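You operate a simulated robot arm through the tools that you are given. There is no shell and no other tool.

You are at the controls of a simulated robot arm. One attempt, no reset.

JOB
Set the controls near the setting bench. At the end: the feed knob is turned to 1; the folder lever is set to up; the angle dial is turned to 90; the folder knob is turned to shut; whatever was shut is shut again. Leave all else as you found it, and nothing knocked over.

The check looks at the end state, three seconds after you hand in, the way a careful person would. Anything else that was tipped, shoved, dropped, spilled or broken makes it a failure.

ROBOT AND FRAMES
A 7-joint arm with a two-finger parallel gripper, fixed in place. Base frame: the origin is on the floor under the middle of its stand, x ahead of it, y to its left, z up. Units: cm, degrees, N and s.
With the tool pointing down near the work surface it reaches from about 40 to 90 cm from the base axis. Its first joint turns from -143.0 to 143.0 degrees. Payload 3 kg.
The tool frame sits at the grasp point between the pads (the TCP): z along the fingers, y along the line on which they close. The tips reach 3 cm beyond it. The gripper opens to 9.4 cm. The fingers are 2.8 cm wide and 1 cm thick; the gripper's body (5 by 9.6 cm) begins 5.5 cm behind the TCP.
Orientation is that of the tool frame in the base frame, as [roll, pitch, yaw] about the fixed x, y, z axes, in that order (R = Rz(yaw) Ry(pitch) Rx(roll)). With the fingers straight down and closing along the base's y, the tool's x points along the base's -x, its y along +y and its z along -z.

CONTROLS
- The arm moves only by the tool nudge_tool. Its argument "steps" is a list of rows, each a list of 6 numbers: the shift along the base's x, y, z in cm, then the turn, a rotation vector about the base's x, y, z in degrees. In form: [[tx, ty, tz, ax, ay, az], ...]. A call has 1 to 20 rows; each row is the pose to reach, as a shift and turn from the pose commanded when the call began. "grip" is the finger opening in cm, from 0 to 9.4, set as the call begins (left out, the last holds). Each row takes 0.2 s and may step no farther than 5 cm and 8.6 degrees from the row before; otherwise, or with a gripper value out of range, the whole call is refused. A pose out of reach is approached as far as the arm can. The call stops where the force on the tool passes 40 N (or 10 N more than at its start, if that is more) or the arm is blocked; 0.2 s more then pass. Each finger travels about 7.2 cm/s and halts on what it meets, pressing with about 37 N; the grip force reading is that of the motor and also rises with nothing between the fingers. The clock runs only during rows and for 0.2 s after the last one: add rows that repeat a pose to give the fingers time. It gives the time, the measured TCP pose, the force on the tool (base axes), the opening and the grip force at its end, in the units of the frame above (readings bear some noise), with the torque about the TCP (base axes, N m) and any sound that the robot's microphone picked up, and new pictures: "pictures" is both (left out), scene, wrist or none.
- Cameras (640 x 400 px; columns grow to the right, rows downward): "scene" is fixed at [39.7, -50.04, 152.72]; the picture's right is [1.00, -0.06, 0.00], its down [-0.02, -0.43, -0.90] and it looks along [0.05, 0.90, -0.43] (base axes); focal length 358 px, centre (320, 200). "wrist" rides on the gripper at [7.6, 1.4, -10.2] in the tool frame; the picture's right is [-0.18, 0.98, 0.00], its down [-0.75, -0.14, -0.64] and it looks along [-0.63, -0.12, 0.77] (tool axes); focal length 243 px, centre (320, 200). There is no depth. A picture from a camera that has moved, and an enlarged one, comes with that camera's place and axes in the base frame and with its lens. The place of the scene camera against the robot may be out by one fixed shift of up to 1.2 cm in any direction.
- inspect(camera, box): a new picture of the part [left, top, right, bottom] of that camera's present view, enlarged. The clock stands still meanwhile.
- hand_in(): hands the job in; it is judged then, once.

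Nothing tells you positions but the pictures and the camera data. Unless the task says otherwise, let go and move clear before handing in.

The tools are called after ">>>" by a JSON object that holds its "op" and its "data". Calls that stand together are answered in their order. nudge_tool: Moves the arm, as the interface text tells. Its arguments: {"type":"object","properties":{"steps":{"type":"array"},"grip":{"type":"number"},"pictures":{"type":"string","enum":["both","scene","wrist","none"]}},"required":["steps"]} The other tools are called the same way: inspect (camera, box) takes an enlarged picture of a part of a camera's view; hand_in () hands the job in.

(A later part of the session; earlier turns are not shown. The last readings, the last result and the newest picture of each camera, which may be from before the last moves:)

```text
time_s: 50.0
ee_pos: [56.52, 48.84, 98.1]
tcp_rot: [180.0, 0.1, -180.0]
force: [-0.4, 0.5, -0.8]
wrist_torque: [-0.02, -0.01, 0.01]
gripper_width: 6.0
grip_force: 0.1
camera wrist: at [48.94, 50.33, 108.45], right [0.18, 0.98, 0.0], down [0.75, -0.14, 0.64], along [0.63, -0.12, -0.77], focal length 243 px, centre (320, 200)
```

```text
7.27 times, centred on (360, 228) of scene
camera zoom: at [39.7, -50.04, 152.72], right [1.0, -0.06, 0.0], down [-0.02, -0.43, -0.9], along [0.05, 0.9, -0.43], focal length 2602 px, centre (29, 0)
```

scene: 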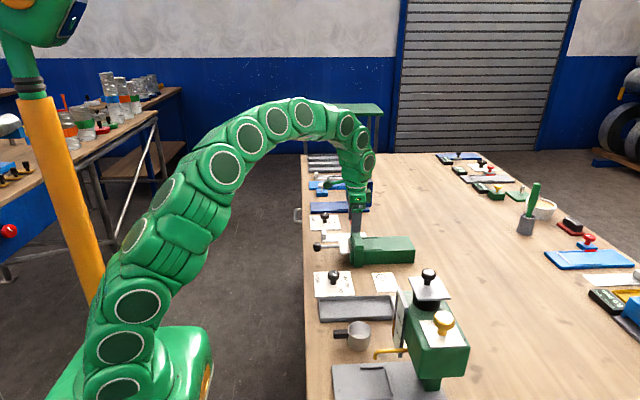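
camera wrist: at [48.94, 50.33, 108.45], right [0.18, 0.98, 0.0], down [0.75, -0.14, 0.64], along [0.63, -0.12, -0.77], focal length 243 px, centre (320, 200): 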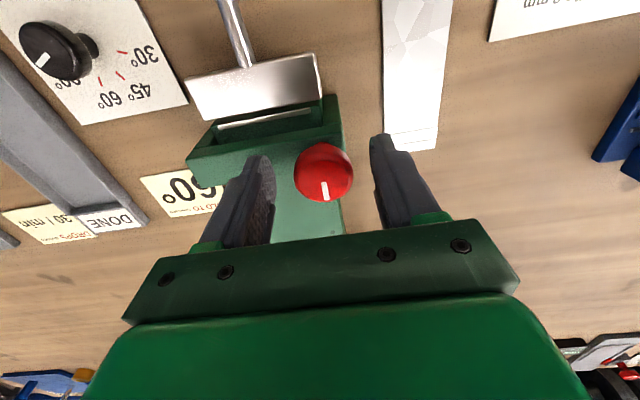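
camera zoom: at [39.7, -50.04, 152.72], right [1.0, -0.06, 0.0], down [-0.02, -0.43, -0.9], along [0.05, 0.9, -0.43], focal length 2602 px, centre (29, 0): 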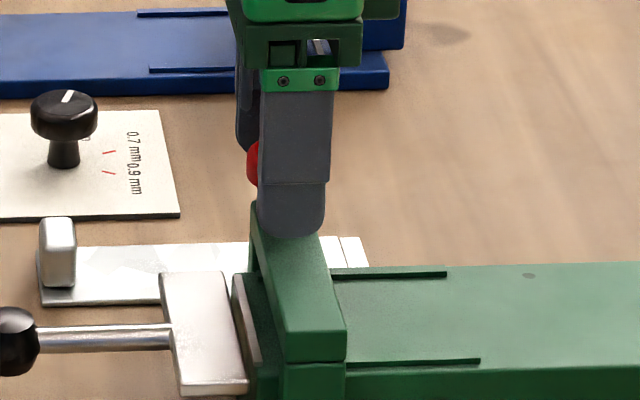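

Combining two wrist views, the knob top is really at (56.9, 49.04, 97.0); the scene camera reads about 1 cm too high. I will shift to centre on it.

>>> {"op": "nudge_tool", "data": {"steps": [[0.38, 0.15, -0.4, 0, 0, 0], [0.38, 0.15, -0.4, 0, 0, 0], [0.38, 0.15, -0.4, 0, 0, 0]], "grip": 4.4, "pictures": "none"}}

>>> {"op": "nudge_tool", "data": {"steps": [[0, 0, 0, 0, 0, 0], [0, 0, 0, 0, 0, 0]], "grip": 3.2, "pictures": "wrist"}}

```text
time_s: 50.8
ee_pos: [57.06, 49.12, 97.98]
tcp_rot: [-180.0, 0.2, -179.9]
force: [0.1, -0.3, 0.2]
wrist_torque: [-0.01, 0.01, 0.03]
gripper_width: 4.42
grip_force: 0.1
```

```text
time_s: 51.4
ee_pos: [56.95, 49.04, 97.85]
tcp_rot: [180.0, 0.1, -180.0]
force: [-1.9, -7.1, 0.5]
wrist_torque: [-0.12, 0.12, -0.02]
gripper_width: 3.6
grip_force: 3.4
camera wrist: at [49.37, 50.53, 108.14], right [0.18, 0.98, 0.0], down [0.75, -0.14, 0.64], along [0.63, -0.12, -0.77], focal length 243 px, centre (320, 200)
```

wrist: 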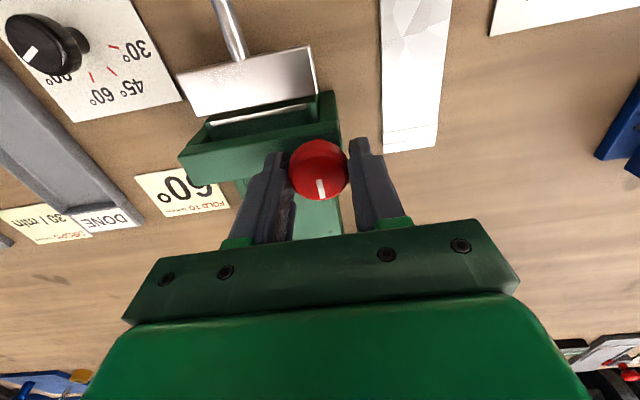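

Light contact made. I will tighten and try a small clockwise turn, watching the torque.

>>> {"op": "nudge_tool", "data": {"steps": [[0, -0.03, 0, 0, 0, 0], [0, -0.03, 0, 0, 0, 0]], "grip": 2.7, "pictures": "none"}}

>>> {"op": "nudge_tool", "data": {"steps": [[0, 0, 0, 0, 0, -5], [0, 0, 0, 0, 0, -10], [0, 0, 0, 0, 0, -10]], "pictures": "wrist"}}

```text
time_s: 52.0
ee_pos: [57.03, 49.14, 97.78]
tcp_rot: [-180.0, 0.0, -180.0]
force: [0.1, -20.8, -9.2]
wrist_torque: [-0.37, 0.05, -0.02]
gripper_width: 3.45
grip_force: 44.8
```

```text
time_s: 52.7
ee_pos: [56.99, 49.0, 97.96]
tcp_rot: [-179.8, 0.0, 169.9]
force: [3.2, 1.1, -6.4]
wrist_torque: [-0.01, -0.21, -0.02]
gripper_width: 3.45
grip_force: 45.3
stopped in row 3: the force on the tool passed its limit at 41 N (the readings are from after the stop); the commanded pose is now the measured one
camera wrist: at [49.78, 51.79, 108.16], right [0.35, 0.94, 0.0], down [0.72, -0.27, 0.64], along [0.6, -0.23, -0.77], focal length 243 px, centre (320, 200)
```

wrist: 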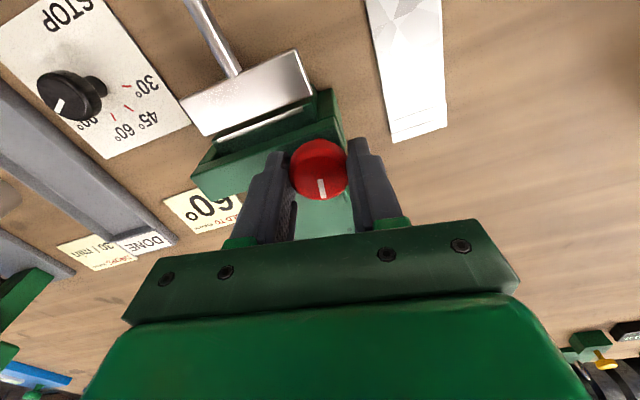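

It turns freely clockwise. Continuing in that direction while watching torque and the clamp.

>>> {"op": "nudge_tool", "data": {"steps": [[0, 0, 0, 0, 0, -8], [0, 0, 0, 0, 0, -16], [0, 0, 0, 0, 0, -24], [0, 0, 0, 0, 0, -24]], "pictures": "wrist"}}

>>> {"op": "inspect", "data": {"camera": "scene", "box": [325, 200, 395, 255]}}

```text
time_s: 53.7
ee_pos: [57.0, 49.0, 97.92]
tcp_rot: [-179.8, 0.0, 145.8]
force: [9.8, -4.2, -12.0]
wrist_torque: [-0.04, -0.01, -0.01]
gripper_width: 3.46
grip_force: 44.2
camera wrist: at [51.52, 54.47, 108.16], right [0.7, 0.71, 0.0], down [0.55, -0.54, 0.64], along [0.45, -0.45, -0.77], focal length 243 px, centre (320, 200)
```

wrist: 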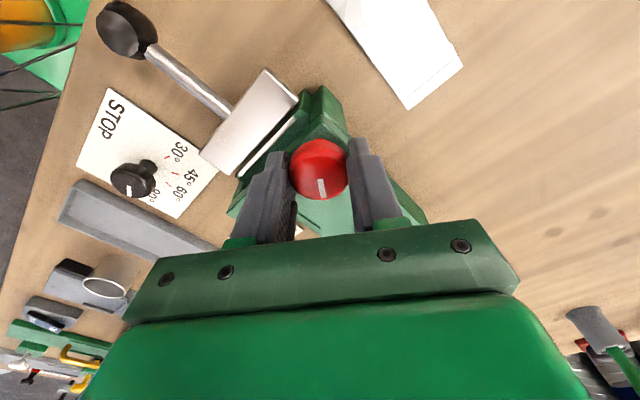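

```text
7.27 times, centred on (360, 228) of scene
camera zoom: at [39.7, -50.04, 152.72], right [1.0, -0.06, 0.0], down [-0.02, -0.43, -0.9], along [0.05, 0.9, -0.43], focal length 2602 px, centre (29, 0)
```

zoom: 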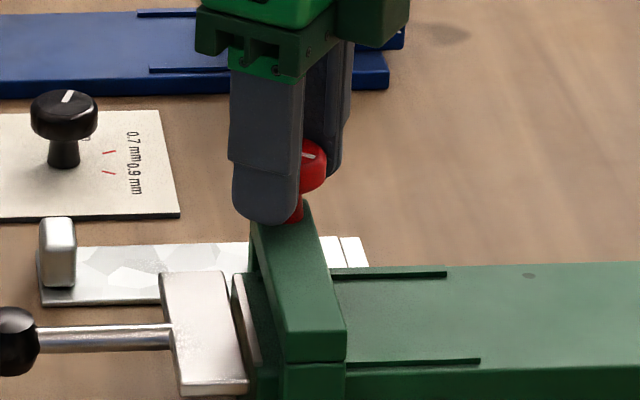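

Turned about 34° with no resistance. Continuing clockwise.

>>> {"op": "nudge_tool", "data": {"steps": [[0, 0, 0, 0, 0, -8], [0, 0, 0, 0, 0, -16], [0, 0, 0, 0, 0, -24], [0, 0, 0, 0, 0, -32], [0, 0, 0, 0, 0, -32]], "pictures": "wrist"}}

>>> {"op": "inspect", "data": {"camera": "scene", "box": [325, 200, 395, 255]}}

```text
time_s: 54.9
ee_pos: [56.91, 48.9, 97.87]
tcp_rot: [-179.8, 0.0, 114.0]
force: [10.7, -15.4, -19.2]
wrist_torque: [-0.29, -0.12, 0.04]
gripper_width: 3.46
grip_force: 45.2
camera wrist: at [55.22, 56.52, 108.16], right [0.97, 0.23, 0.0], down [0.18, -0.75, 0.64], along [0.14, -0.63, -0.77], focal length 243 px, centre (320, 200)
```

wrist: 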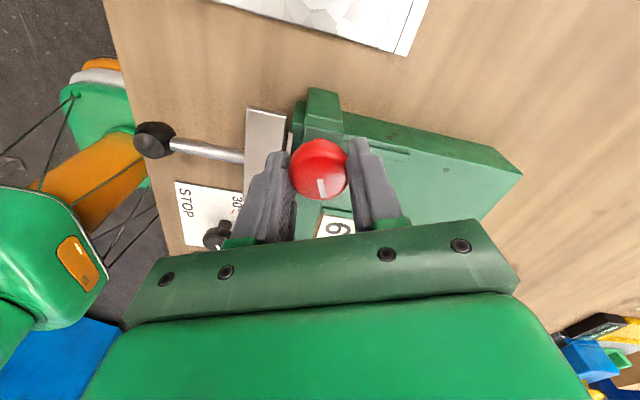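

```text
7.27 times, centred on (360, 228) of scene
camera zoom: at [39.7, -50.04, 152.72], right [1.0, -0.06, 0.0], down [-0.02, -0.43, -0.9], along [0.05, 0.9, -0.43], focal length 2602 px, centre (29, 0)
```

zoom: 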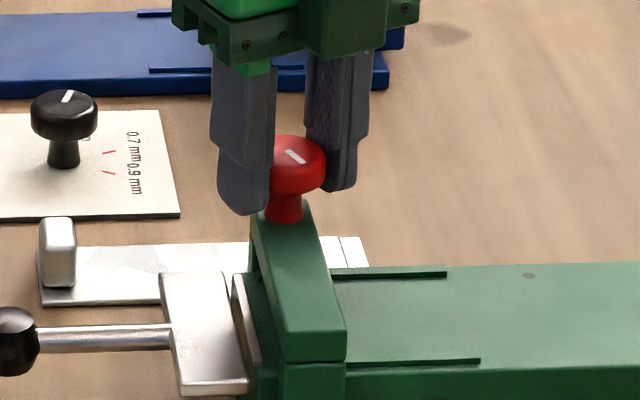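

Turned about 66°, still free. Continuing toward 90° and watching for an end stop.

>>> {"op": "nudge_tool", "data": {"steps": [[0, 0, 0, 0, 0, -6], [0, 0, 0, 0, 0, -12], [0, 0, 0, 0, 0, -18], [0, 0, 0, 0, 0, -24], [0, 0, 0, 0, 0, -24]], "pictures": "wrist"}}

>>> {"op": "inspect", "data": {"camera": "scene", "box": [325, 200, 395, 255]}}

```text
time_s: 56.1
ee_pos: [56.94, 48.79, 97.91]
tcp_rot: [-179.7, 0.0, 89.9]
force: [2.7, -29.2, -16.8]
wrist_torque: [-0.81, 0.02, 0.0]
gripper_width: 3.43
grip_force: 44.8
camera wrist: at [58.4, 56.57, 108.16], right [0.98, -0.19, 0.0], down [-0.14, -0.75, 0.64], along [-0.12, -0.63, -0.77], focal length 243 px, centre (320, 200)
```

wrist: 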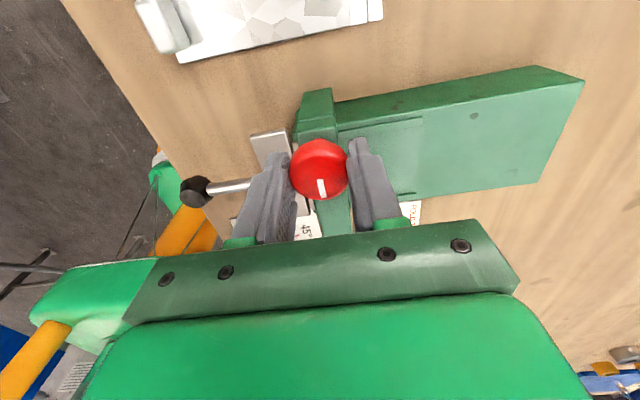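

```text
7.27 times, centred on (360, 228) of scene
camera zoom: at [39.7, -50.04, 152.72], right [1.0, -0.06, 0.0], down [-0.02, -0.43, -0.9], along [0.05, 0.9, -0.43], focal length 2602 px, centre (29, 0)
```

zoom: 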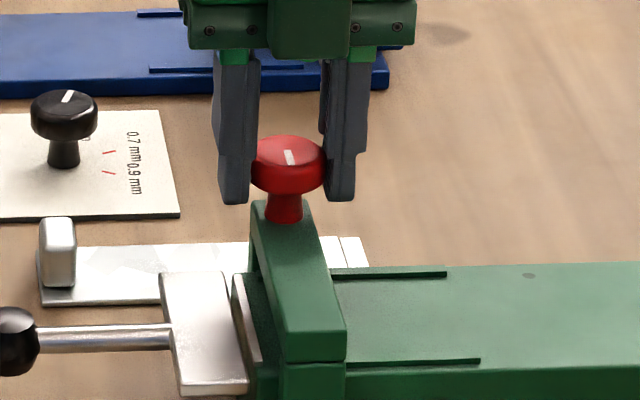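

90° turned and still no end stop. I will relieve the side load and continue carefully.

>>> {"op": "nudge_tool", "data": {"steps": [[0, -0.07, -0.03, 0, 0, -4], [0, -0.07, -0.03, 0, 0, -8], [0, -0.07, -0.03, 0, 0, -8]], "pictures": "none"}}

```text
time_s: 56.9
ee_pos: [56.96, 49.05, 97.93]
tcp_rot: [-179.8, -0.2, 82.0]
force: [-7.4, -12.5, -3.0]
wrist_torque: [-0.39, 0.21, 0.23]
gripper_width: 3.45
grip_force: 45.2
```

>>> {"op": "nudge_tool", "data": {"steps": [[0, -0.03, 0, 0, 0, -3], [0, -0.03, 0, 0, 0, -6], [0, -0.03, 0, 0, 0, -6]], "pictures": "wrist"}}

>>> {"op": "inspect", "data": {"camera": "scene", "box": [340, 210, 380, 235]}}

```text
time_s: 57.7
ee_pos: [56.9, 48.94, 97.8]
tcp_rot: [-179.7, -0.2, 76.0]
force: [-15.6, 4.4, 9.3]
wrist_torque: [0.19, 0.44, 0.49]
gripper_width: 3.45
grip_force: 44.7
camera wrist: at [60.16, 56.03, 108.19], right [0.91, -0.42, 0.0], down [-0.32, -0.7, 0.64], along [-0.27, -0.58, -0.77], focal length 243 px, centre (320, 200)
```

wrist: 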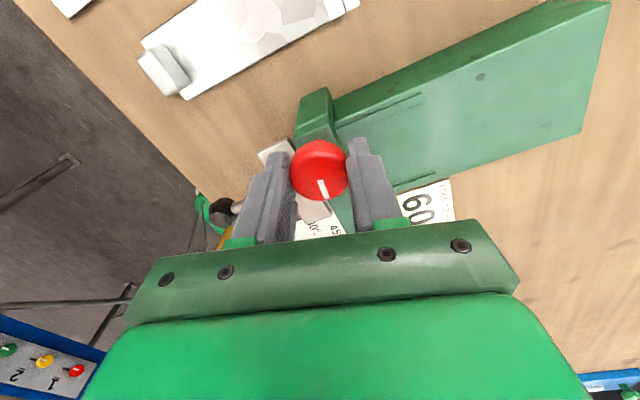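

```text
16.00 times, centred on (360, 222) of scene
camera zoom: at [39.7, -50.04, 152.72], right [1.0, -0.06, 0.0], down [-0.02, -0.43, -0.9], along [0.05, 0.9, -0.43], focal length 5724 px, centre (-320, -160)
```

zoom: 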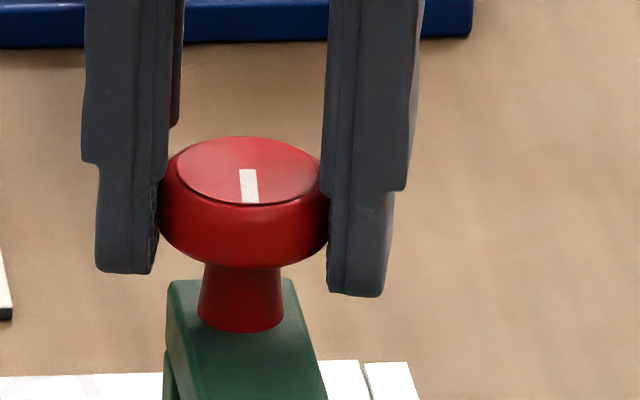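

Torque about z rose to about 0.5 N·m, so the red knob has reached its end after about 90° (pointer now toward -y). I will release and rise to compare the clamp with before.

>>> {"op": "nudge_tool", "data": {"steps": [[0, 0, 0, 0, 0, 3], [0, 0, 0, 0, 0, 3]], "pictures": "none"}}

>>> {"op": "nudge_tool", "data": {"steps": [[0, 0, 0, 0, 0, 0], [0, 0, 0, 0, 0, 0], [0, 0, 3, 0, 0, 0], [0, 0, 7, 0, 0, 0], [0, 0, 11, 0, 0, 0], [0, 0, 11, 0, 0, 0]], "grip": 5}}

>>> {"op": "inspect", "data": {"camera": "scene", "box": [325, 200, 395, 255]}}

>>> {"op": "inspect", "data": {"camera": "wrist", "box": [200, 20, 440, 220]}}

```text
time_s: 58.3
ee_pos: [56.86, 48.96, 97.94]
tcp_rot: [-179.8, -0.1, 79.1]
force: [-24.4, 10.6, 14.8]
wrist_torque: [0.92, 0.47, 0.02]
gripper_width: 3.44
grip_force: 45.2
```

```text
time_s: 59.7
ee_pos: [57.01, 49.06, 108.99]
tcp_rot: [-179.9, 0.0, 79.0]
force: [0.4, -1.3, 0.7]
wrist_torque: [0.0, 0.02, -0.03]
gripper_width: 5.01
grip_force: 0.0
camera wrist: at [59.99, 56.28, 119.18], right [0.93, -0.37, 0.0], down [-0.28, -0.71, 0.64], along [-0.24, -0.6, -0.77], focal length 243 px, centre (320, 200)
```

scene: 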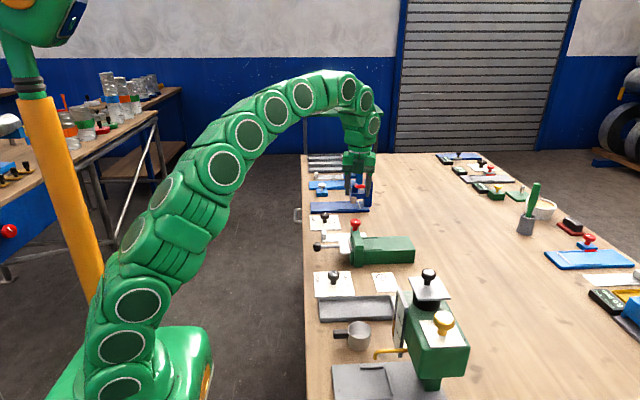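
wrist: 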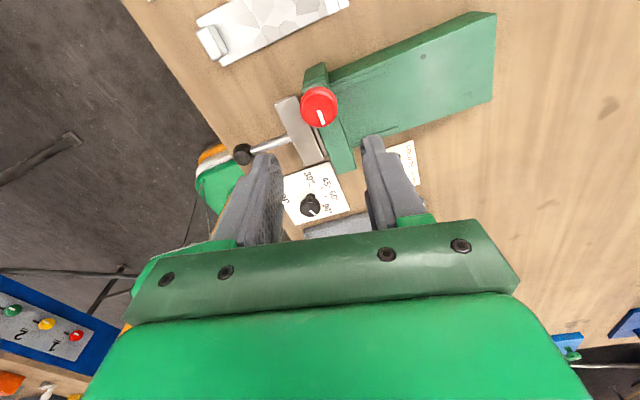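

```text
7.27 times, centred on (360, 228) of scene
camera zoom: at [39.7, -50.04, 152.72], right [1.0, -0.06, 0.0], down [-0.02, -0.43, -0.9], along [0.05, 0.9, -0.43], focal length 2602 px, centre (29, 0)
```

zoom: 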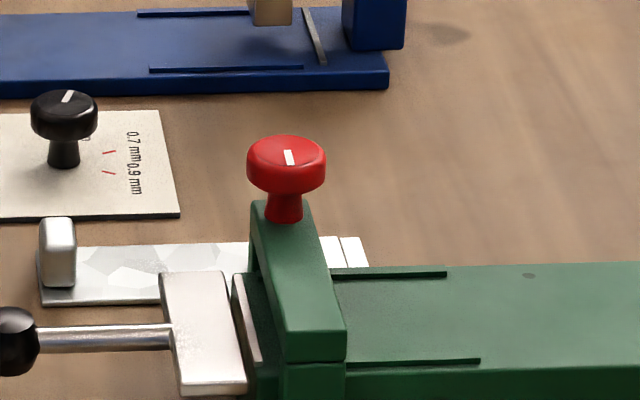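

```text
2.00 times, centred on (320, 120) of wrist
camera zoom: at [59.99, 56.28, 119.18], right [0.93, -0.37, 0.0], down [-0.28, -0.71, 0.64], along [-0.24, -0.6, -0.77], focal length 485 px, centre (320, 360)
```

zoom: 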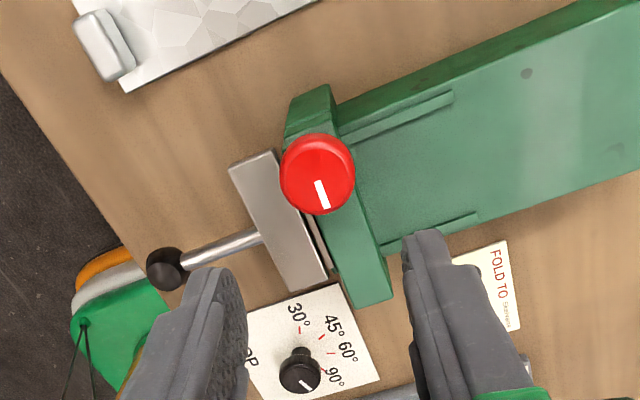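

The red knob now points along the beam (-y) at its end stop. Next, the lever: its black ball is at about (44.5, 45.0, 90.4) with the shaft running in +x to the leaf hinge. I will turn the hand straight again and hover over the ball.

>>> {"op": "nudge_tool", "data": {"steps": [[-1, -0.3, 0, 0, 0, 8], [-2, -0.6, 0, 0, 0, 16], [-3, -0.9, 0, 0, 0, 24], [-4, -1.2, 0, 0, 0, 32], [-5, -1.5, 0, 0, 0, 40], [-6, -1.8, 0, 0, 0, 48], [-7, -2.1, 0, 0, 0, 56], [-8, -2.5, 0, 0, 0, 64], [-9, -3, 0, 0, 0, 72], [-10, -3.4, 0, 0, 0, 80], [-11, -3.8, 0, 0, 0, 88], [-12, -4.1, -2, 0, 0, 96], [-12.5, -4.1, -5, 0, 0, 101], [-12.5, -4.1, -8, 0, 0, 101], [-12.5, -4.1, -8, 0, 0, 101]]}}

>>> {"op": "inspect", "data": {"camera": "wrist", "box": [200, 50, 440, 250]}}

```text
time_s: 62.9
ee_pos: [44.35, 44.7, 100.8]
tcp_rot: [-179.8, -0.1, -180.0]
force: [-0.4, -0.6, 0.7]
wrist_torque: [0.0, 0.02, -0.01]
gripper_width: 5.0
grip_force: 0.0
camera wrist: at [36.76, 46.19, 111.06], right [0.18, 0.98, 0.0], down [0.75, -0.14, 0.64], along [0.63, -0.12, -0.77], focal length 243 px, centre (320, 200)
```

scene: 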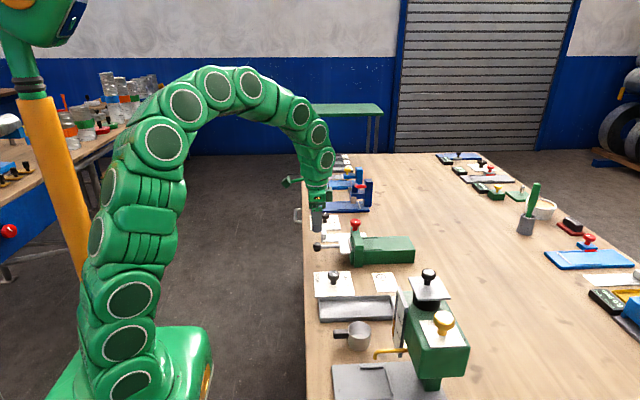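
wrist: 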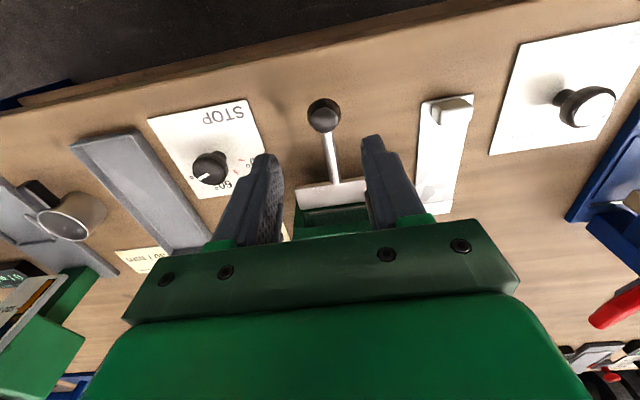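

```text
2.00 times, centred on (320, 150) of wrist
camera zoom: at [36.76, 46.19, 111.06], right [0.18, 0.98, 0.0], down [0.75, -0.14, 0.64], along [0.63, -0.12, -0.77], focal length 485 px, centre (320, 300)
```

zoom: 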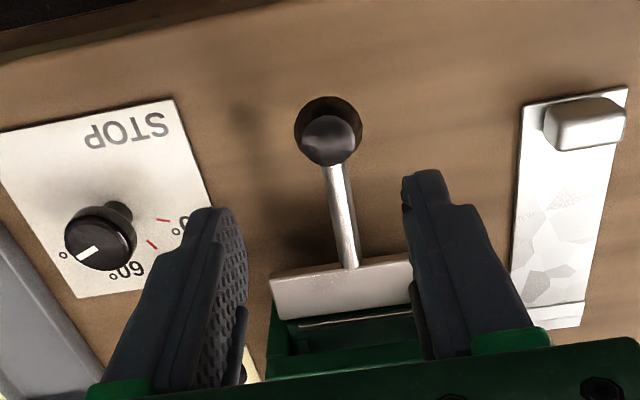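

Ball confirmed at (44.5, 45.05, 90.4), about 2.9 cm across. Descending with the fingers on either side of it along y.

>>> {"op": "nudge_tool", "data": {"steps": [[0.15, 0.3, -4, 0, 0, 0], [0.15, 0.3, -8, 0, 0, 0], [0.15, 0.3, -9.9, 0, 0, 0], [0.15, 0.3, -9.9, 0, 0, 0], [0.15, 0.3, -9.9, 0, 0, 0]]}}

>>> {"op": "inspect", "data": {"camera": "wrist", "box": [200, 90, 440, 250]}}

>>> {"op": "inspect", "data": {"camera": "scene", "box": [300, 205, 390, 265]}}

```text
time_s: 64.1
ee_pos: [44.59, 44.77, 91.05]
tcp_rot: [-179.9, -0.1, -180.0]
force: [-0.5, 0.1, -0.3]
wrist_torque: [-0.02, -0.01, 0.01]
gripper_width: 5.01
grip_force: 0.0
camera wrist: at [36.97, 46.31, 101.31], right [0.18, 0.98, 0.0], down [0.75, -0.14, 0.64], along [0.63, -0.12, -0.77], focal length 243 px, centre (320, 200)
```

scene: 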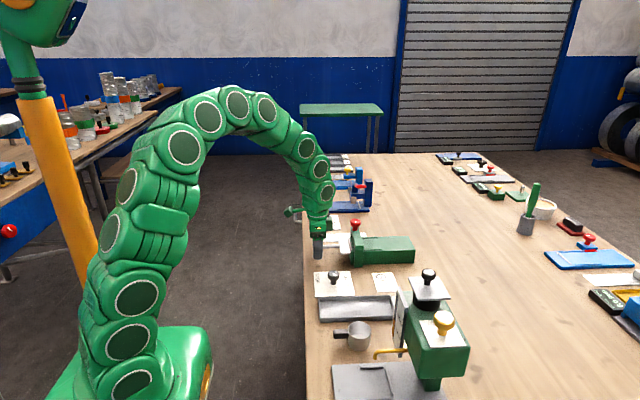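
wrist: 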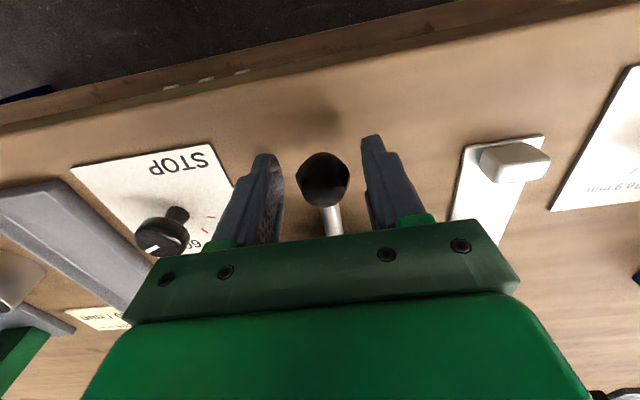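

```text
2.50 times, centred on (320, 170) of wrist
camera zoom: at [36.97, 46.31, 101.31], right [0.18, 0.98, 0.0], down [0.75, -0.14, 0.64], along [0.63, -0.12, -0.77], focal length 606 px, centre (320, 275)
```

zoom: 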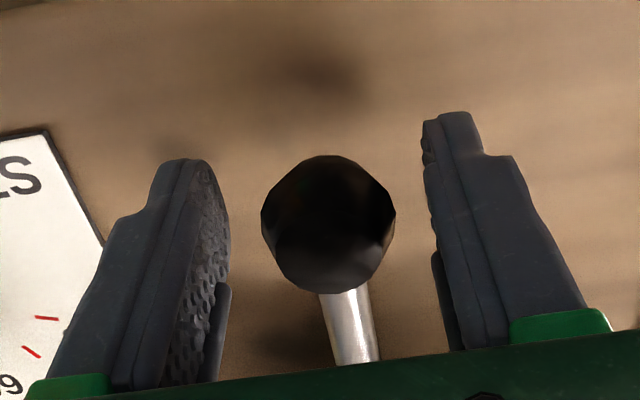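

```text
6.67 times, centred on (345, 235) of scene
camera zoom: at [39.7, -50.04, 152.72], right [1.0, -0.06, 0.0], down [-0.02, -0.43, -0.9], along [0.05, 0.9, -0.43], focal length 2385 px, centre (153, -33)
```

zoom: 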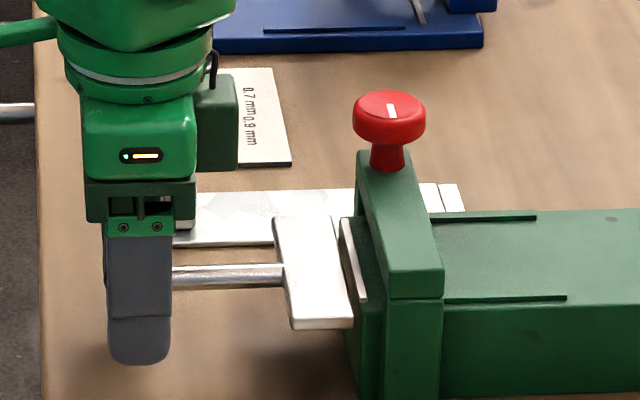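

The ball is centred between the fingers. Closing on it.

>>> {"op": "nudge_tool", "data": {"steps": [[0, 0, 0, 0, 0, 0], [0, 0, 0, 0, 0, 0], [0, 0, 0, 0, 0, 0]], "grip": 2.0, "pictures": "wrist"}}

```text
time_s: 64.9
ee_pos: [44.63, 44.81, 91.0]
tcp_rot: [-179.9, 0.0, -180.0]
force: [-1.1, 21.6, 2.2]
wrist_torque: [0.16, -0.32, -0.02]
gripper_width: 3.18
grip_force: 10.6
camera wrist: at [36.96, 46.36, 101.34], right [0.18, 0.98, 0.0], down [0.75, -0.14, 0.64], along [0.63, -0.12, -0.77], focal length 243 px, centre (320, 200)
```

wrist: 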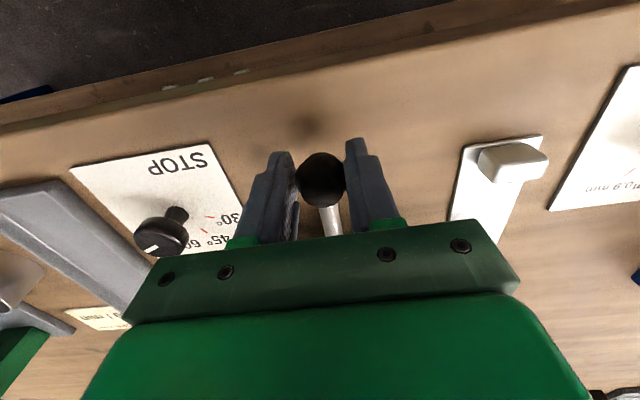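

Side load is 21 N in +y; I will ease over and start lifting along a gentle arc (hinge guessed at x≈54, z≈91).

>>> {"op": "nudge_tool", "data": {"steps": [[0, 0.06, 0, 0, 0, 0], [0.02, 0.06, 0.5, 0, 0, 0], [0.05, 0.06, 1, 0, 0, 0], [0.12, 0.06, 1.5, 0, 0, 0], [0.21, 0.06, 2, 0, 0, 0], [0.21, 0.06, 2, 0, 0, 0]]}}

>>> {"op": "inspect", "data": {"camera": "scene", "box": [300, 205, 390, 265]}}

```text
time_s: 66.3
ee_pos: [44.83, 45.07, 92.91]
tcp_rot: [-179.8, -0.2, -179.9]
force: [-24.3, -4.2, -9.2]
wrist_torque: [-0.06, 1.19, -0.04]
gripper_width: 2.91
grip_force: 45.3
camera wrist: at [37.21, 46.53, 103.19], right [0.18, 0.98, -0.01], down [0.76, -0.14, 0.64], along [0.63, -0.12, -0.77], focal length 243 px, centre (320, 200)
```

scene: 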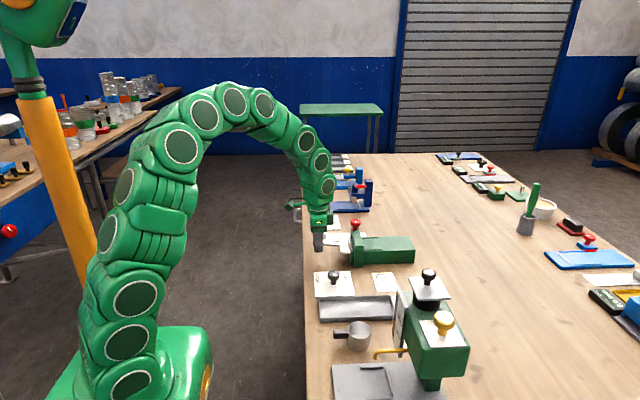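
wrist: 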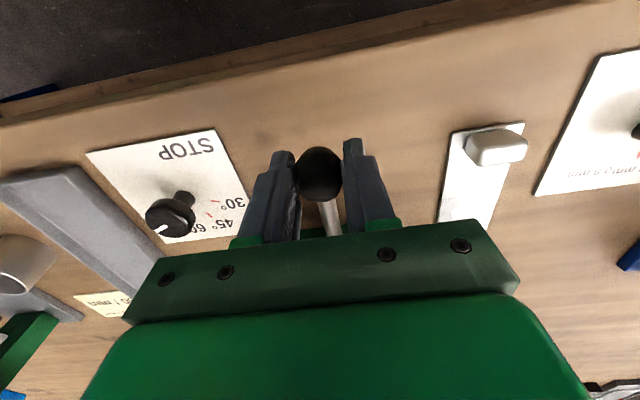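

```text
6.67 times, centred on (345, 235) of scene
camera zoom: at [39.7, -50.04, 152.72], right [1.0, -0.06, 0.0], down [-0.02, -0.43, -0.9], along [0.05, 0.9, -0.43], focal length 2385 px, centre (153, -33)
```

zoom: 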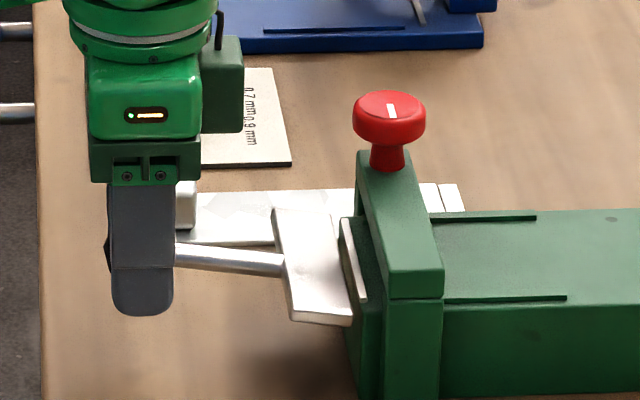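

The leaf is rising with the lever. The -x load says my arc runs slightly too far forward; I refit the hinge at about (54, 91.4) and continue.

>>> {"op": "nudge_tool", "data": {"steps": [[-0.15, 0, 0.1, 0, 0, 0], [-0.05, 0, 0.98, 0, 0, 0], [0.1, 0, 1.5, 0, 0, 0], [0.21, 0, 1.95, 0, 0, 0], [0.57, 0, 2.88, 0, 0, 0], [0.57, 0, 2.88, 0, 0, 0]], "pictures": "scene"}}

```text
time_s: 67.7
ee_pos: [45.28, 44.99, 95.75]
tcp_rot: [-179.8, -0.1, -180.0]
force: [-10.5, -29.7, -7.5]
wrist_torque: [-0.48, 1.1, 0.06]
gripper_width: 2.91
grip_force: 45.1
```

scene: 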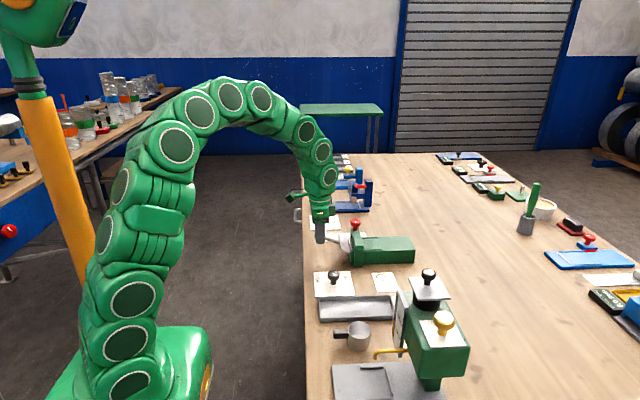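

Good, lever is about 24° up. Easing the -y load and continuing along the arc.

>>> {"op": "nudge_tool", "data": {"steps": [[0, -0.07, 0, 0, 0, 0], [0.4, -0.07, 0.9, 0, 0, 0], [0.92, -0.07, 1.73, 0, 0, 0], [1.55, -0.07, 2.51, 0, 0, 0], [1.55, -0.07, 2.51, 0, 0, 0]], "pictures": "scene"}}

>>> {"op": "inspect", "data": {"camera": "scene", "box": [300, 205, 390, 265]}}

```text
time_s: 68.4
ee_pos: [45.92, 45.02, 96.9]
tcp_rot: [-179.8, -0.1, 180.0]
force: [-4.8, -6.1, 2.4]
wrist_torque: [-0.17, 0.01, -0.01]
gripper_width: 2.92
grip_force: 45.1
stopped in row 3: the force on the tool passed its limit at 54 N (the readings are from after the stop); the commanded pose is now the measured one
```

scene: 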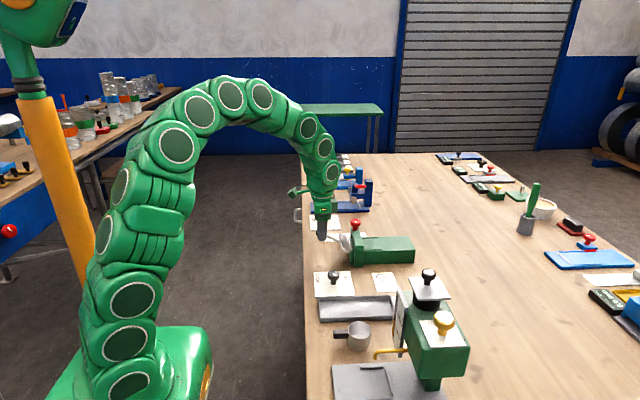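

```text
6.67 times, centred on (345, 235) of scene
camera zoom: at [39.7, -50.04, 152.72], right [1.0, -0.06, 0.0], down [-0.02, -0.43, -0.9], along [0.05, 0.9, -0.43], focal length 2385 px, centre (153, -33)
```

zoom: 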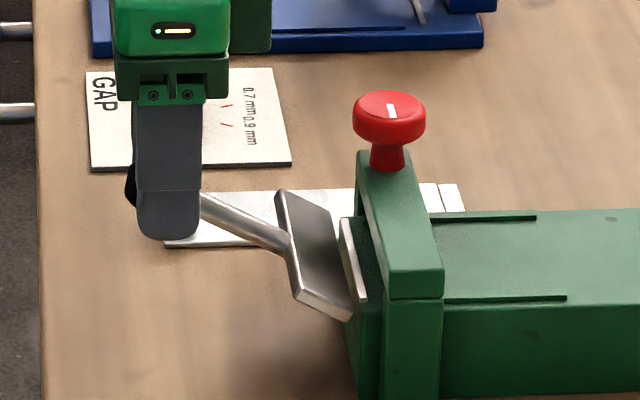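

Still on the predicted arc (about 31°); the stop was accumulated side load, now cleared. Continuing with the next section.

>>> {"op": "nudge_tool", "data": {"steps": [[0.25, 0, 0.4, 0, 0, 0], [0.52, 0, 0.8, 0, 0, 0], [0.85, 0, 1.2, 0, 0, 0], [1.15, 0, 1.55, 0, 0, 0], [1.15, 0, 1.55, 0, 0, 0]], "pictures": "none"}}

>>> {"op": "inspect", "data": {"camera": "scene", "box": [300, 205, 390, 265]}}

```text
time_s: 69.6
ee_pos: [47.2, 44.88, 98.54]
tcp_rot: [-179.7, -0.2, 180.0]
force: [-4.8, -28.4, -11.7]
wrist_torque: [-0.36, 1.14, 0.12]
gripper_width: 2.91
grip_force: 44.9
```

```text
6.67 times, centred on (345, 235) of scene
camera zoom: at [39.7, -50.04, 152.72], right [1.0, -0.06, 0.0], down [-0.02, -0.43, -0.9], along [0.05, 0.9, -0.43], focal length 2385 px, centre (153, -33)
```

zoom: 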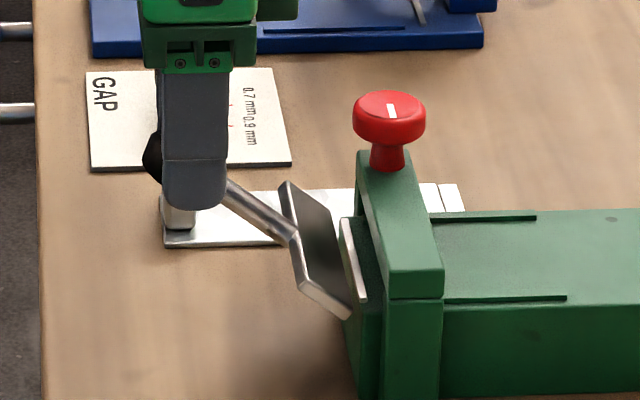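

About 43° up. Clearing the y load and going on.

>>> {"op": "nudge_tool", "data": {"steps": [[0, -0.06, 0, 0, 0, 0], [0.38, -0.06, 0.38, 0, 0, 0], [0.79, -0.06, 0.75, 0, 0, 0], [1.2, -0.06, 1.07, 0, 0, 0], [1.59, -0.06, 1.35, 0, 0, 0], [1.59, -0.06, 1.35, 0, 0, 0]], "pictures": "none"}}

>>> {"op": "inspect", "data": {"camera": "scene", "box": [300, 205, 390, 265]}}

```text
time_s: 71.0
ee_pos: [48.65, 45.0, 99.98]
tcp_rot: [-179.9, 0.0, -180.0]
force: [-21.7, 0.5, 9.9]
wrist_torque: [-0.03, 1.31, 0.0]
gripper_width: 2.9
grip_force: 44.4
```

```text
6.67 times, centred on (345, 235) of scene
camera zoom: at [39.7, -50.04, 152.72], right [1.0, -0.06, 0.0], down [-0.02, -0.43, -0.9], along [0.05, 0.9, -0.43], focal length 2385 px, centre (153, -33)
```

zoom: 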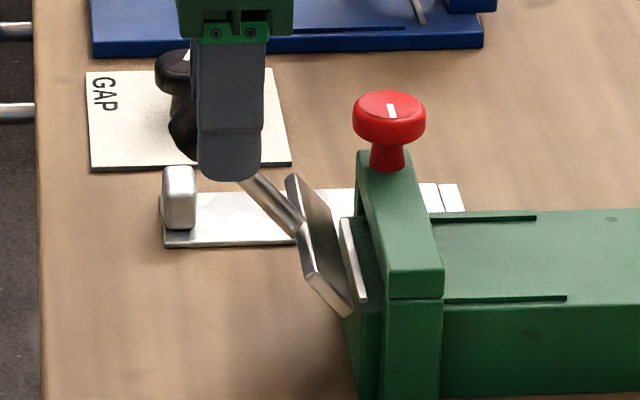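

>>> {"op": "inspect", "data": {"camera": "wrist", "box": [200, 90, 440, 250]}}

```text
2.50 times, centred on (320, 170) of wrist
camera zoom: at [41.09, 46.48, 110.24], right [0.18, 0.98, 0.0], down [0.75, -0.14, 0.64], along [0.63, -0.12, -0.77], focal length 606 px, centre (320, 275)
```

zoom: 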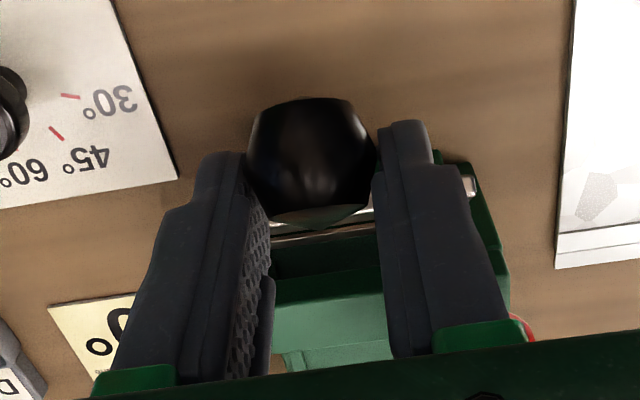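

The ball has slid toward the fingertips: it is really at about (47.9, 45, 97.7), meaning the hinge is nearer (54, 90.4). The grip still holds, so I will continue along the corrected arc.

>>> {"op": "nudge_tool", "data": {"steps": [[-0.05, 0, 0, 0, 0, 0], [0.33, 0, 0.3, 0, 0, 0], [0.73, 0, 0.58, 0, 0, 0], [1.15, 0, 0.84, 0, 0, 0], [1.58, 0, 1.08, 0, 0, 0], [1.58, 0, 1.08, 0, 0, 0]], "pictures": "wrist"}}

>>> {"op": "inspect", "data": {"camera": "scene", "box": [300, 205, 390, 265]}}

>>> {"op": "inspect", "data": {"camera": "wrist", "box": [200, 90, 440, 250]}}

```text
time_s: 72.4
ee_pos: [50.4, 44.97, 100.85]
tcp_rot: [-179.8, 0.1, -180.0]
force: [7.8, 25.7, -8.7]
wrist_torque: [0.46, -0.43, -0.28]
gripper_width: 2.56
grip_force: 45.3
camera wrist: at [42.84, 46.5, 111.05], right [0.18, 0.98, 0.0], down [0.75, -0.14, 0.64], along [0.63, -0.12, -0.77], focal length 243 px, centre (320, 200)
```

wrist: 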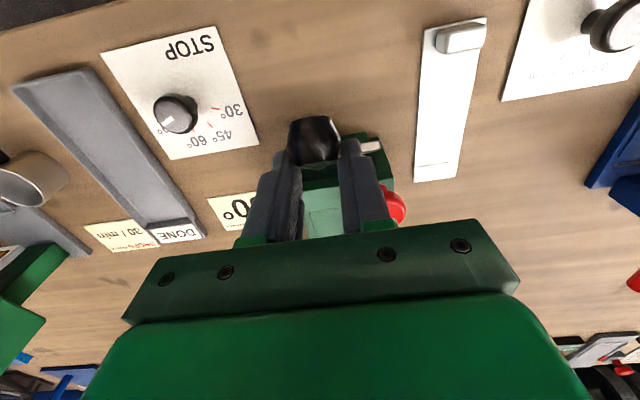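

```text
6.67 times, centred on (345, 235) of scene
camera zoom: at [39.7, -50.04, 152.72], right [1.0, -0.06, 0.0], down [-0.02, -0.43, -0.9], along [0.05, 0.9, -0.43], focal length 2385 px, centre (153, -33)
```

zoom: 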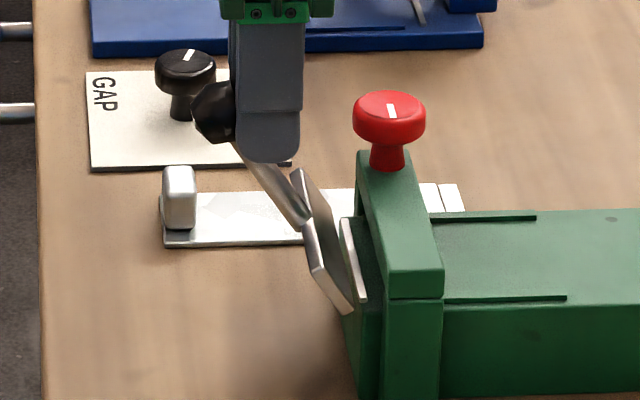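

```text
2.50 times, centred on (320, 170) of wrist
camera zoom: at [42.84, 46.5, 111.05], right [0.18, 0.98, 0.0], down [0.75, -0.14, 0.64], along [0.63, -0.12, -0.77], focal length 606 px, centre (320, 275)
```

zoom: 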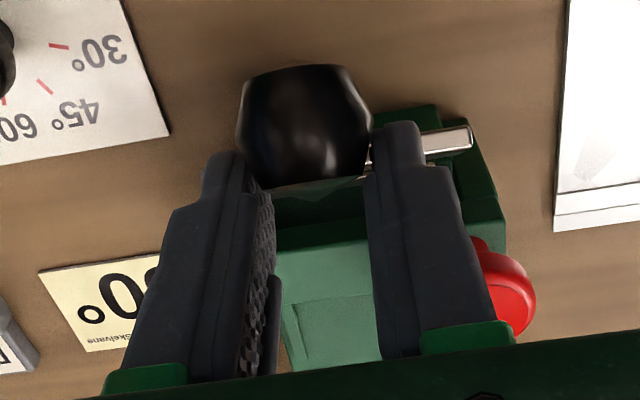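

The ball is slipping out toward -x. I will loosen slightly to see whether the lever holds its position, then re-centre.

>>> {"op": "nudge_tool", "data": {"steps": [[0, 0, 0, 0, 0, 0], [0, 0, 0, 0, 0, 0], [0, 0, 0, 0, 0, 0]], "grip": 4, "pictures": "wrist"}}

>>> {"op": "inspect", "data": {"camera": "scene", "box": [300, 205, 390, 265]}}

```text
time_s: 73.2
ee_pos: [50.36, 44.93, 100.73]
tcp_rot: [-179.8, -0.2, 180.0]
force: [0.3, -0.2, -0.2]
wrist_torque: [0.02, -0.01, 0.02]
gripper_width: 4.01
grip_force: 0.1
camera wrist: at [42.77, 46.44, 111.06], right [0.18, 0.98, 0.0], down [0.75, -0.14, 0.64], along [0.63, -0.12, -0.77], focal length 243 px, centre (320, 200)
```

wrist: 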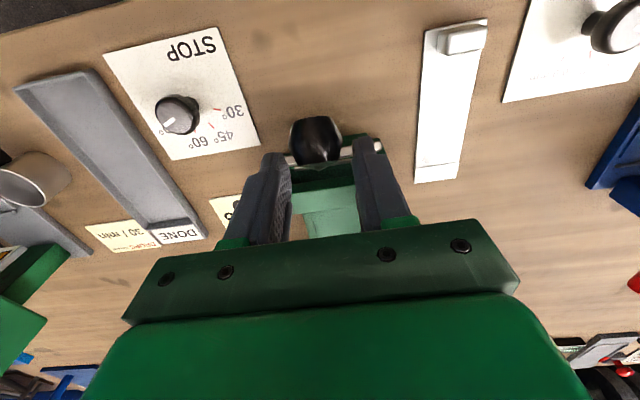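

```text
6.67 times, centred on (345, 235) of scene
camera zoom: at [39.7, -50.04, 152.72], right [1.0, -0.06, 0.0], down [-0.02, -0.43, -0.9], along [0.05, 0.9, -0.43], focal length 2385 px, centre (153, -33)
```

zoom: 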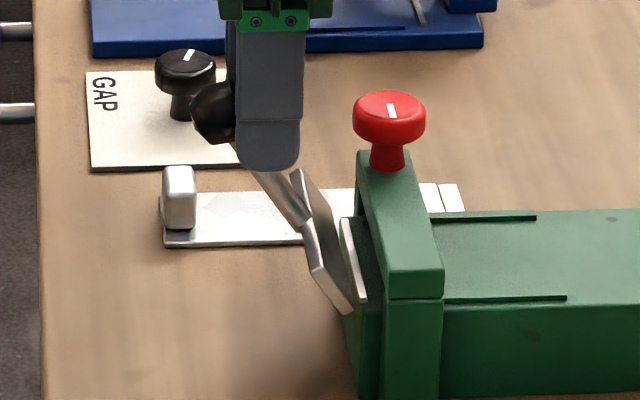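

The lever stays where it is left (ball now about (48.8, 45, 98.5), 57° up). I will lift off, go around to the robot side of the ball and push it up with nearly closed fingers.

>>> {"op": "nudge_tool", "data": {"steps": [[0, 0, 3, 0, 0, 0], [0, 0, 6, 0, 0, 0], [-3, 0, 6, 0, 0, 0], [-6.2, 0, 6, 0, 0, 0], [-6.2, 0, 6, 0, 0, 0]], "pictures": "none"}}

>>> {"op": "nudge_tool", "data": {"steps": [[0, 0, -3, 0, 0, 0], [0, 0, -6, 0, 0, 0], [0, 0, -7.3, 0, 0, 0], [0, 0, -7.3, 0, 0, 0]], "grip": 1.5, "pictures": "wrist"}}

>>> {"op": "inspect", "data": {"camera": "scene", "box": [300, 205, 390, 265]}}

>>> {"op": "inspect", "data": {"camera": "wrist", "box": [200, 90, 440, 250]}}

```text
time_s: 74.4
ee_pos: [44.04, 44.89, 106.79]
tcp_rot: [-179.8, -0.1, -180.0]
force: [-0.3, -0.3, 0.7]
wrist_torque: [0.03, 0.01, 0.07]
gripper_width: 3.98
grip_force: 0.0
```

```text
time_s: 75.4
ee_pos: [44.16, 45.22, 99.52]
tcp_rot: [-179.7, -0.2, 179.9]
force: [-0.6, -0.4, 1.2]
wrist_torque: [0.01, 0.01, -0.01]
gripper_width: 1.49
grip_force: 0.0
camera wrist: at [36.58, 46.68, 109.91], right [0.18, 0.98, 0.0], down [0.75, -0.14, 0.64], along [0.63, -0.12, -0.77], focal length 243 px, centre (320, 200)
```

wrist: 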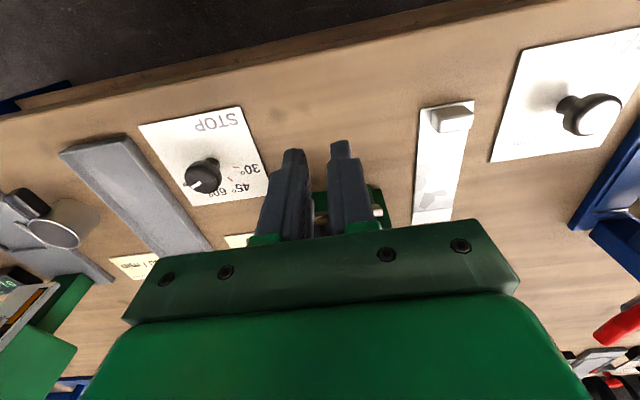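

```text
6.67 times, centred on (345, 235) of scene
camera zoom: at [39.7, -50.04, 152.72], right [1.0, -0.06, 0.0], down [-0.02, -0.43, -0.9], along [0.05, 0.9, -0.43], focal length 2385 px, centre (153, -33)
```

zoom: 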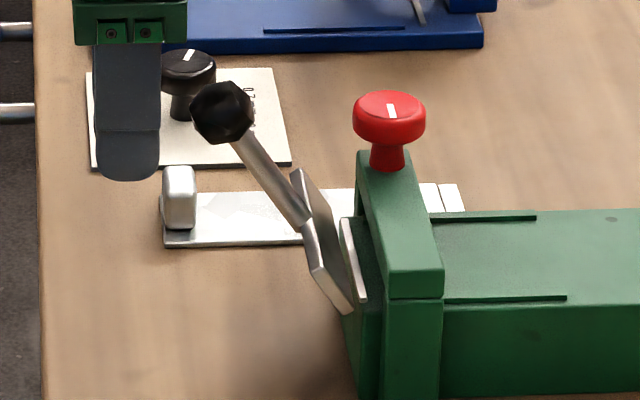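

```text
2.50 times, centred on (320, 170) of wrist
camera zoom: at [36.58, 46.68, 109.91], right [0.18, 0.98, 0.0], down [0.75, -0.14, 0.64], along [0.63, -0.12, -0.77], focal length 606 px, centre (320, 275)
```

zoom: 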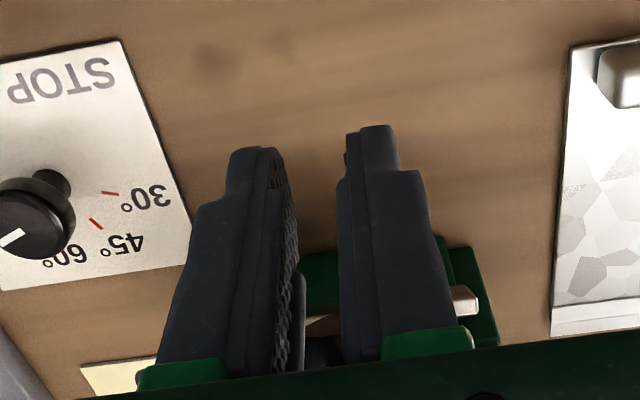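

The fingers are on the robot side of the ball. Pushing +x gently now.

>>> {"op": "nudge_tool", "data": {"steps": [[1, -0.1, 0, 0, 0, 0], [2, -0.15, 0, 0, 0, 0], [2.6, -0.15, 0.1, 0, 0, 0], [3.2, -0.15, 0.2, 0, 0, 0], [3.8, -0.15, 0.3, 0, 0, 0], [4.4, -0.15, 0.4, 0, 0, 0], [5, -0.15, 0.5, 0, 0, 0], [5.6, -0.15, 0.5, 0, 0, 0], [6.2, -0.15, 0.5, 0, 0, 0], [6.2, -0.15, 0.5, 0, 0, 0]], "pictures": "wrist"}}

>>> {"op": "inspect", "data": {"camera": "scene", "box": [300, 205, 390, 265]}}

```text
time_s: 77.6
ee_pos: [50.33, 44.86, 99.96]
tcp_rot: [-179.6, -0.1, 179.9]
force: [0.1, -0.5, -0.3]
wrist_torque: [-0.01, 0.0, 0.0]
gripper_width: 1.47
grip_force: 0.0
camera wrist: at [42.74, 46.34, 110.33], right [0.19, 0.98, 0.0], down [0.75, -0.14, 0.64], along [0.63, -0.12, -0.77], focal length 243 px, centre (320, 200)
```

wrist: 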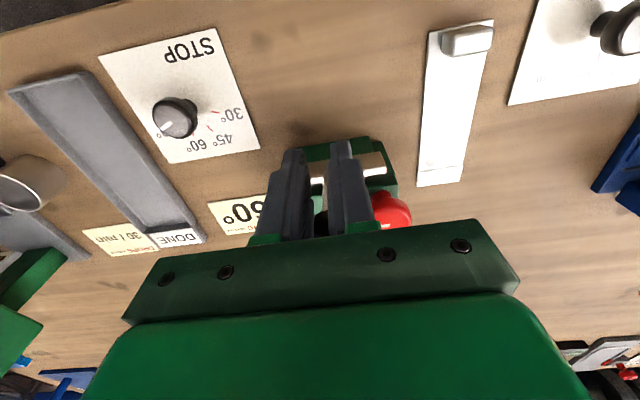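

```text
6.67 times, centred on (345, 235) of scene
camera zoom: at [39.7, -50.04, 152.72], right [1.0, -0.06, 0.0], down [-0.02, -0.43, -0.9], along [0.05, 0.9, -0.43], focal length 2385 px, centre (153, -33)
```

zoom: 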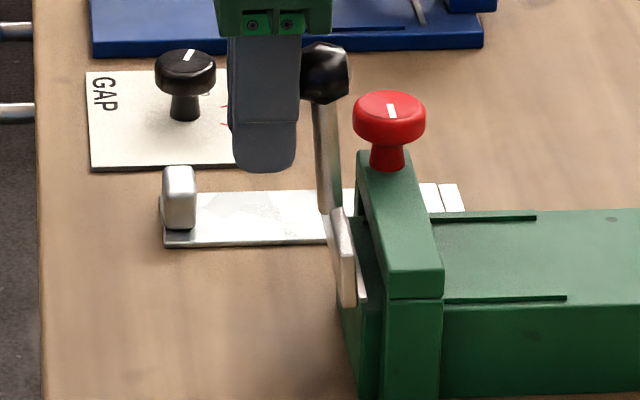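

The lever is close to vertical. I will keep nudging until it meets its end stop.

>>> {"op": "nudge_tool", "data": {"steps": [[0.4, 0, 0, 0, 0, 0], [0.8, 0, 0, 0, 0, 0], [0.8, 0, 0, 0, 0, 0]], "pictures": "none"}}

>>> {"op": "inspect", "data": {"camera": "scene", "box": [300, 205, 390, 265]}}

```text
time_s: 78.4
ee_pos: [51.21, 44.76, 99.97]
tcp_rot: [-179.7, -0.1, 179.9]
force: [0.1, 1.4, 0.6]
wrist_torque: [0.03, -0.01, -0.01]
gripper_width: 1.54
grip_force: 0.6
```

```text
6.67 times, centred on (345, 235) of scene
camera zoom: at [39.7, -50.04, 152.72], right [1.0, -0.06, 0.0], down [-0.02, -0.43, -0.9], along [0.05, 0.9, -0.43], focal length 2385 px, centre (153, -33)
```

zoom: 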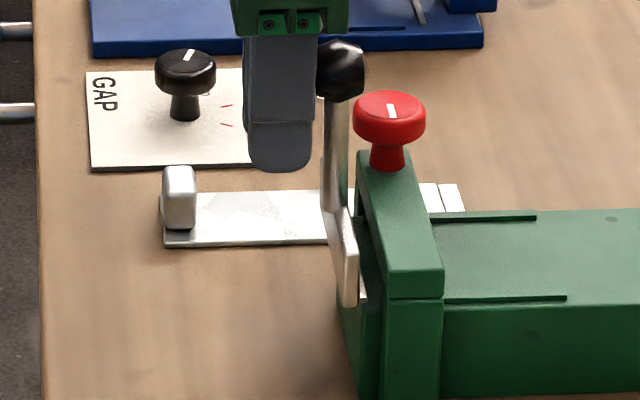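

>>> {"op": "nudge_tool", "data": {"steps": [[0.3, 0, 0, 0, 0, 0], [0.6, 0, 0, 0, 0, 0], [0.6, 0, 0, 0, 0, 0]], "pictures": "none"}}

>>> {"op": "inspect", "data": {"camera": "scene", "box": [300, 205, 390, 265]}}

```text
time_s: 79.2
ee_pos: [51.77, 44.84, 100.12]
tcp_rot: [-179.9, 0.0, 179.9]
force: [0.4, 0.3, 0.6]
wrist_torque: [-0.03, 0.0, 0.0]
gripper_width: 1.51
grip_force: 0.4
```

```text
6.67 times, centred on (345, 235) of scene
camera zoom: at [39.7, -50.04, 152.72], right [1.0, -0.06, 0.0], down [-0.02, -0.43, -0.9], along [0.05, 0.9, -0.43], focal length 2385 px, centre (153, -33)
```

zoom: 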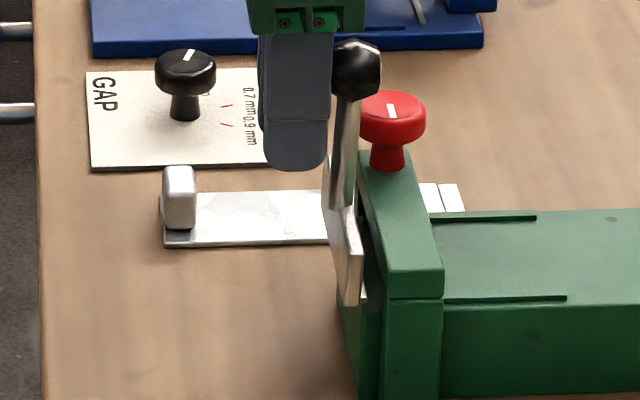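

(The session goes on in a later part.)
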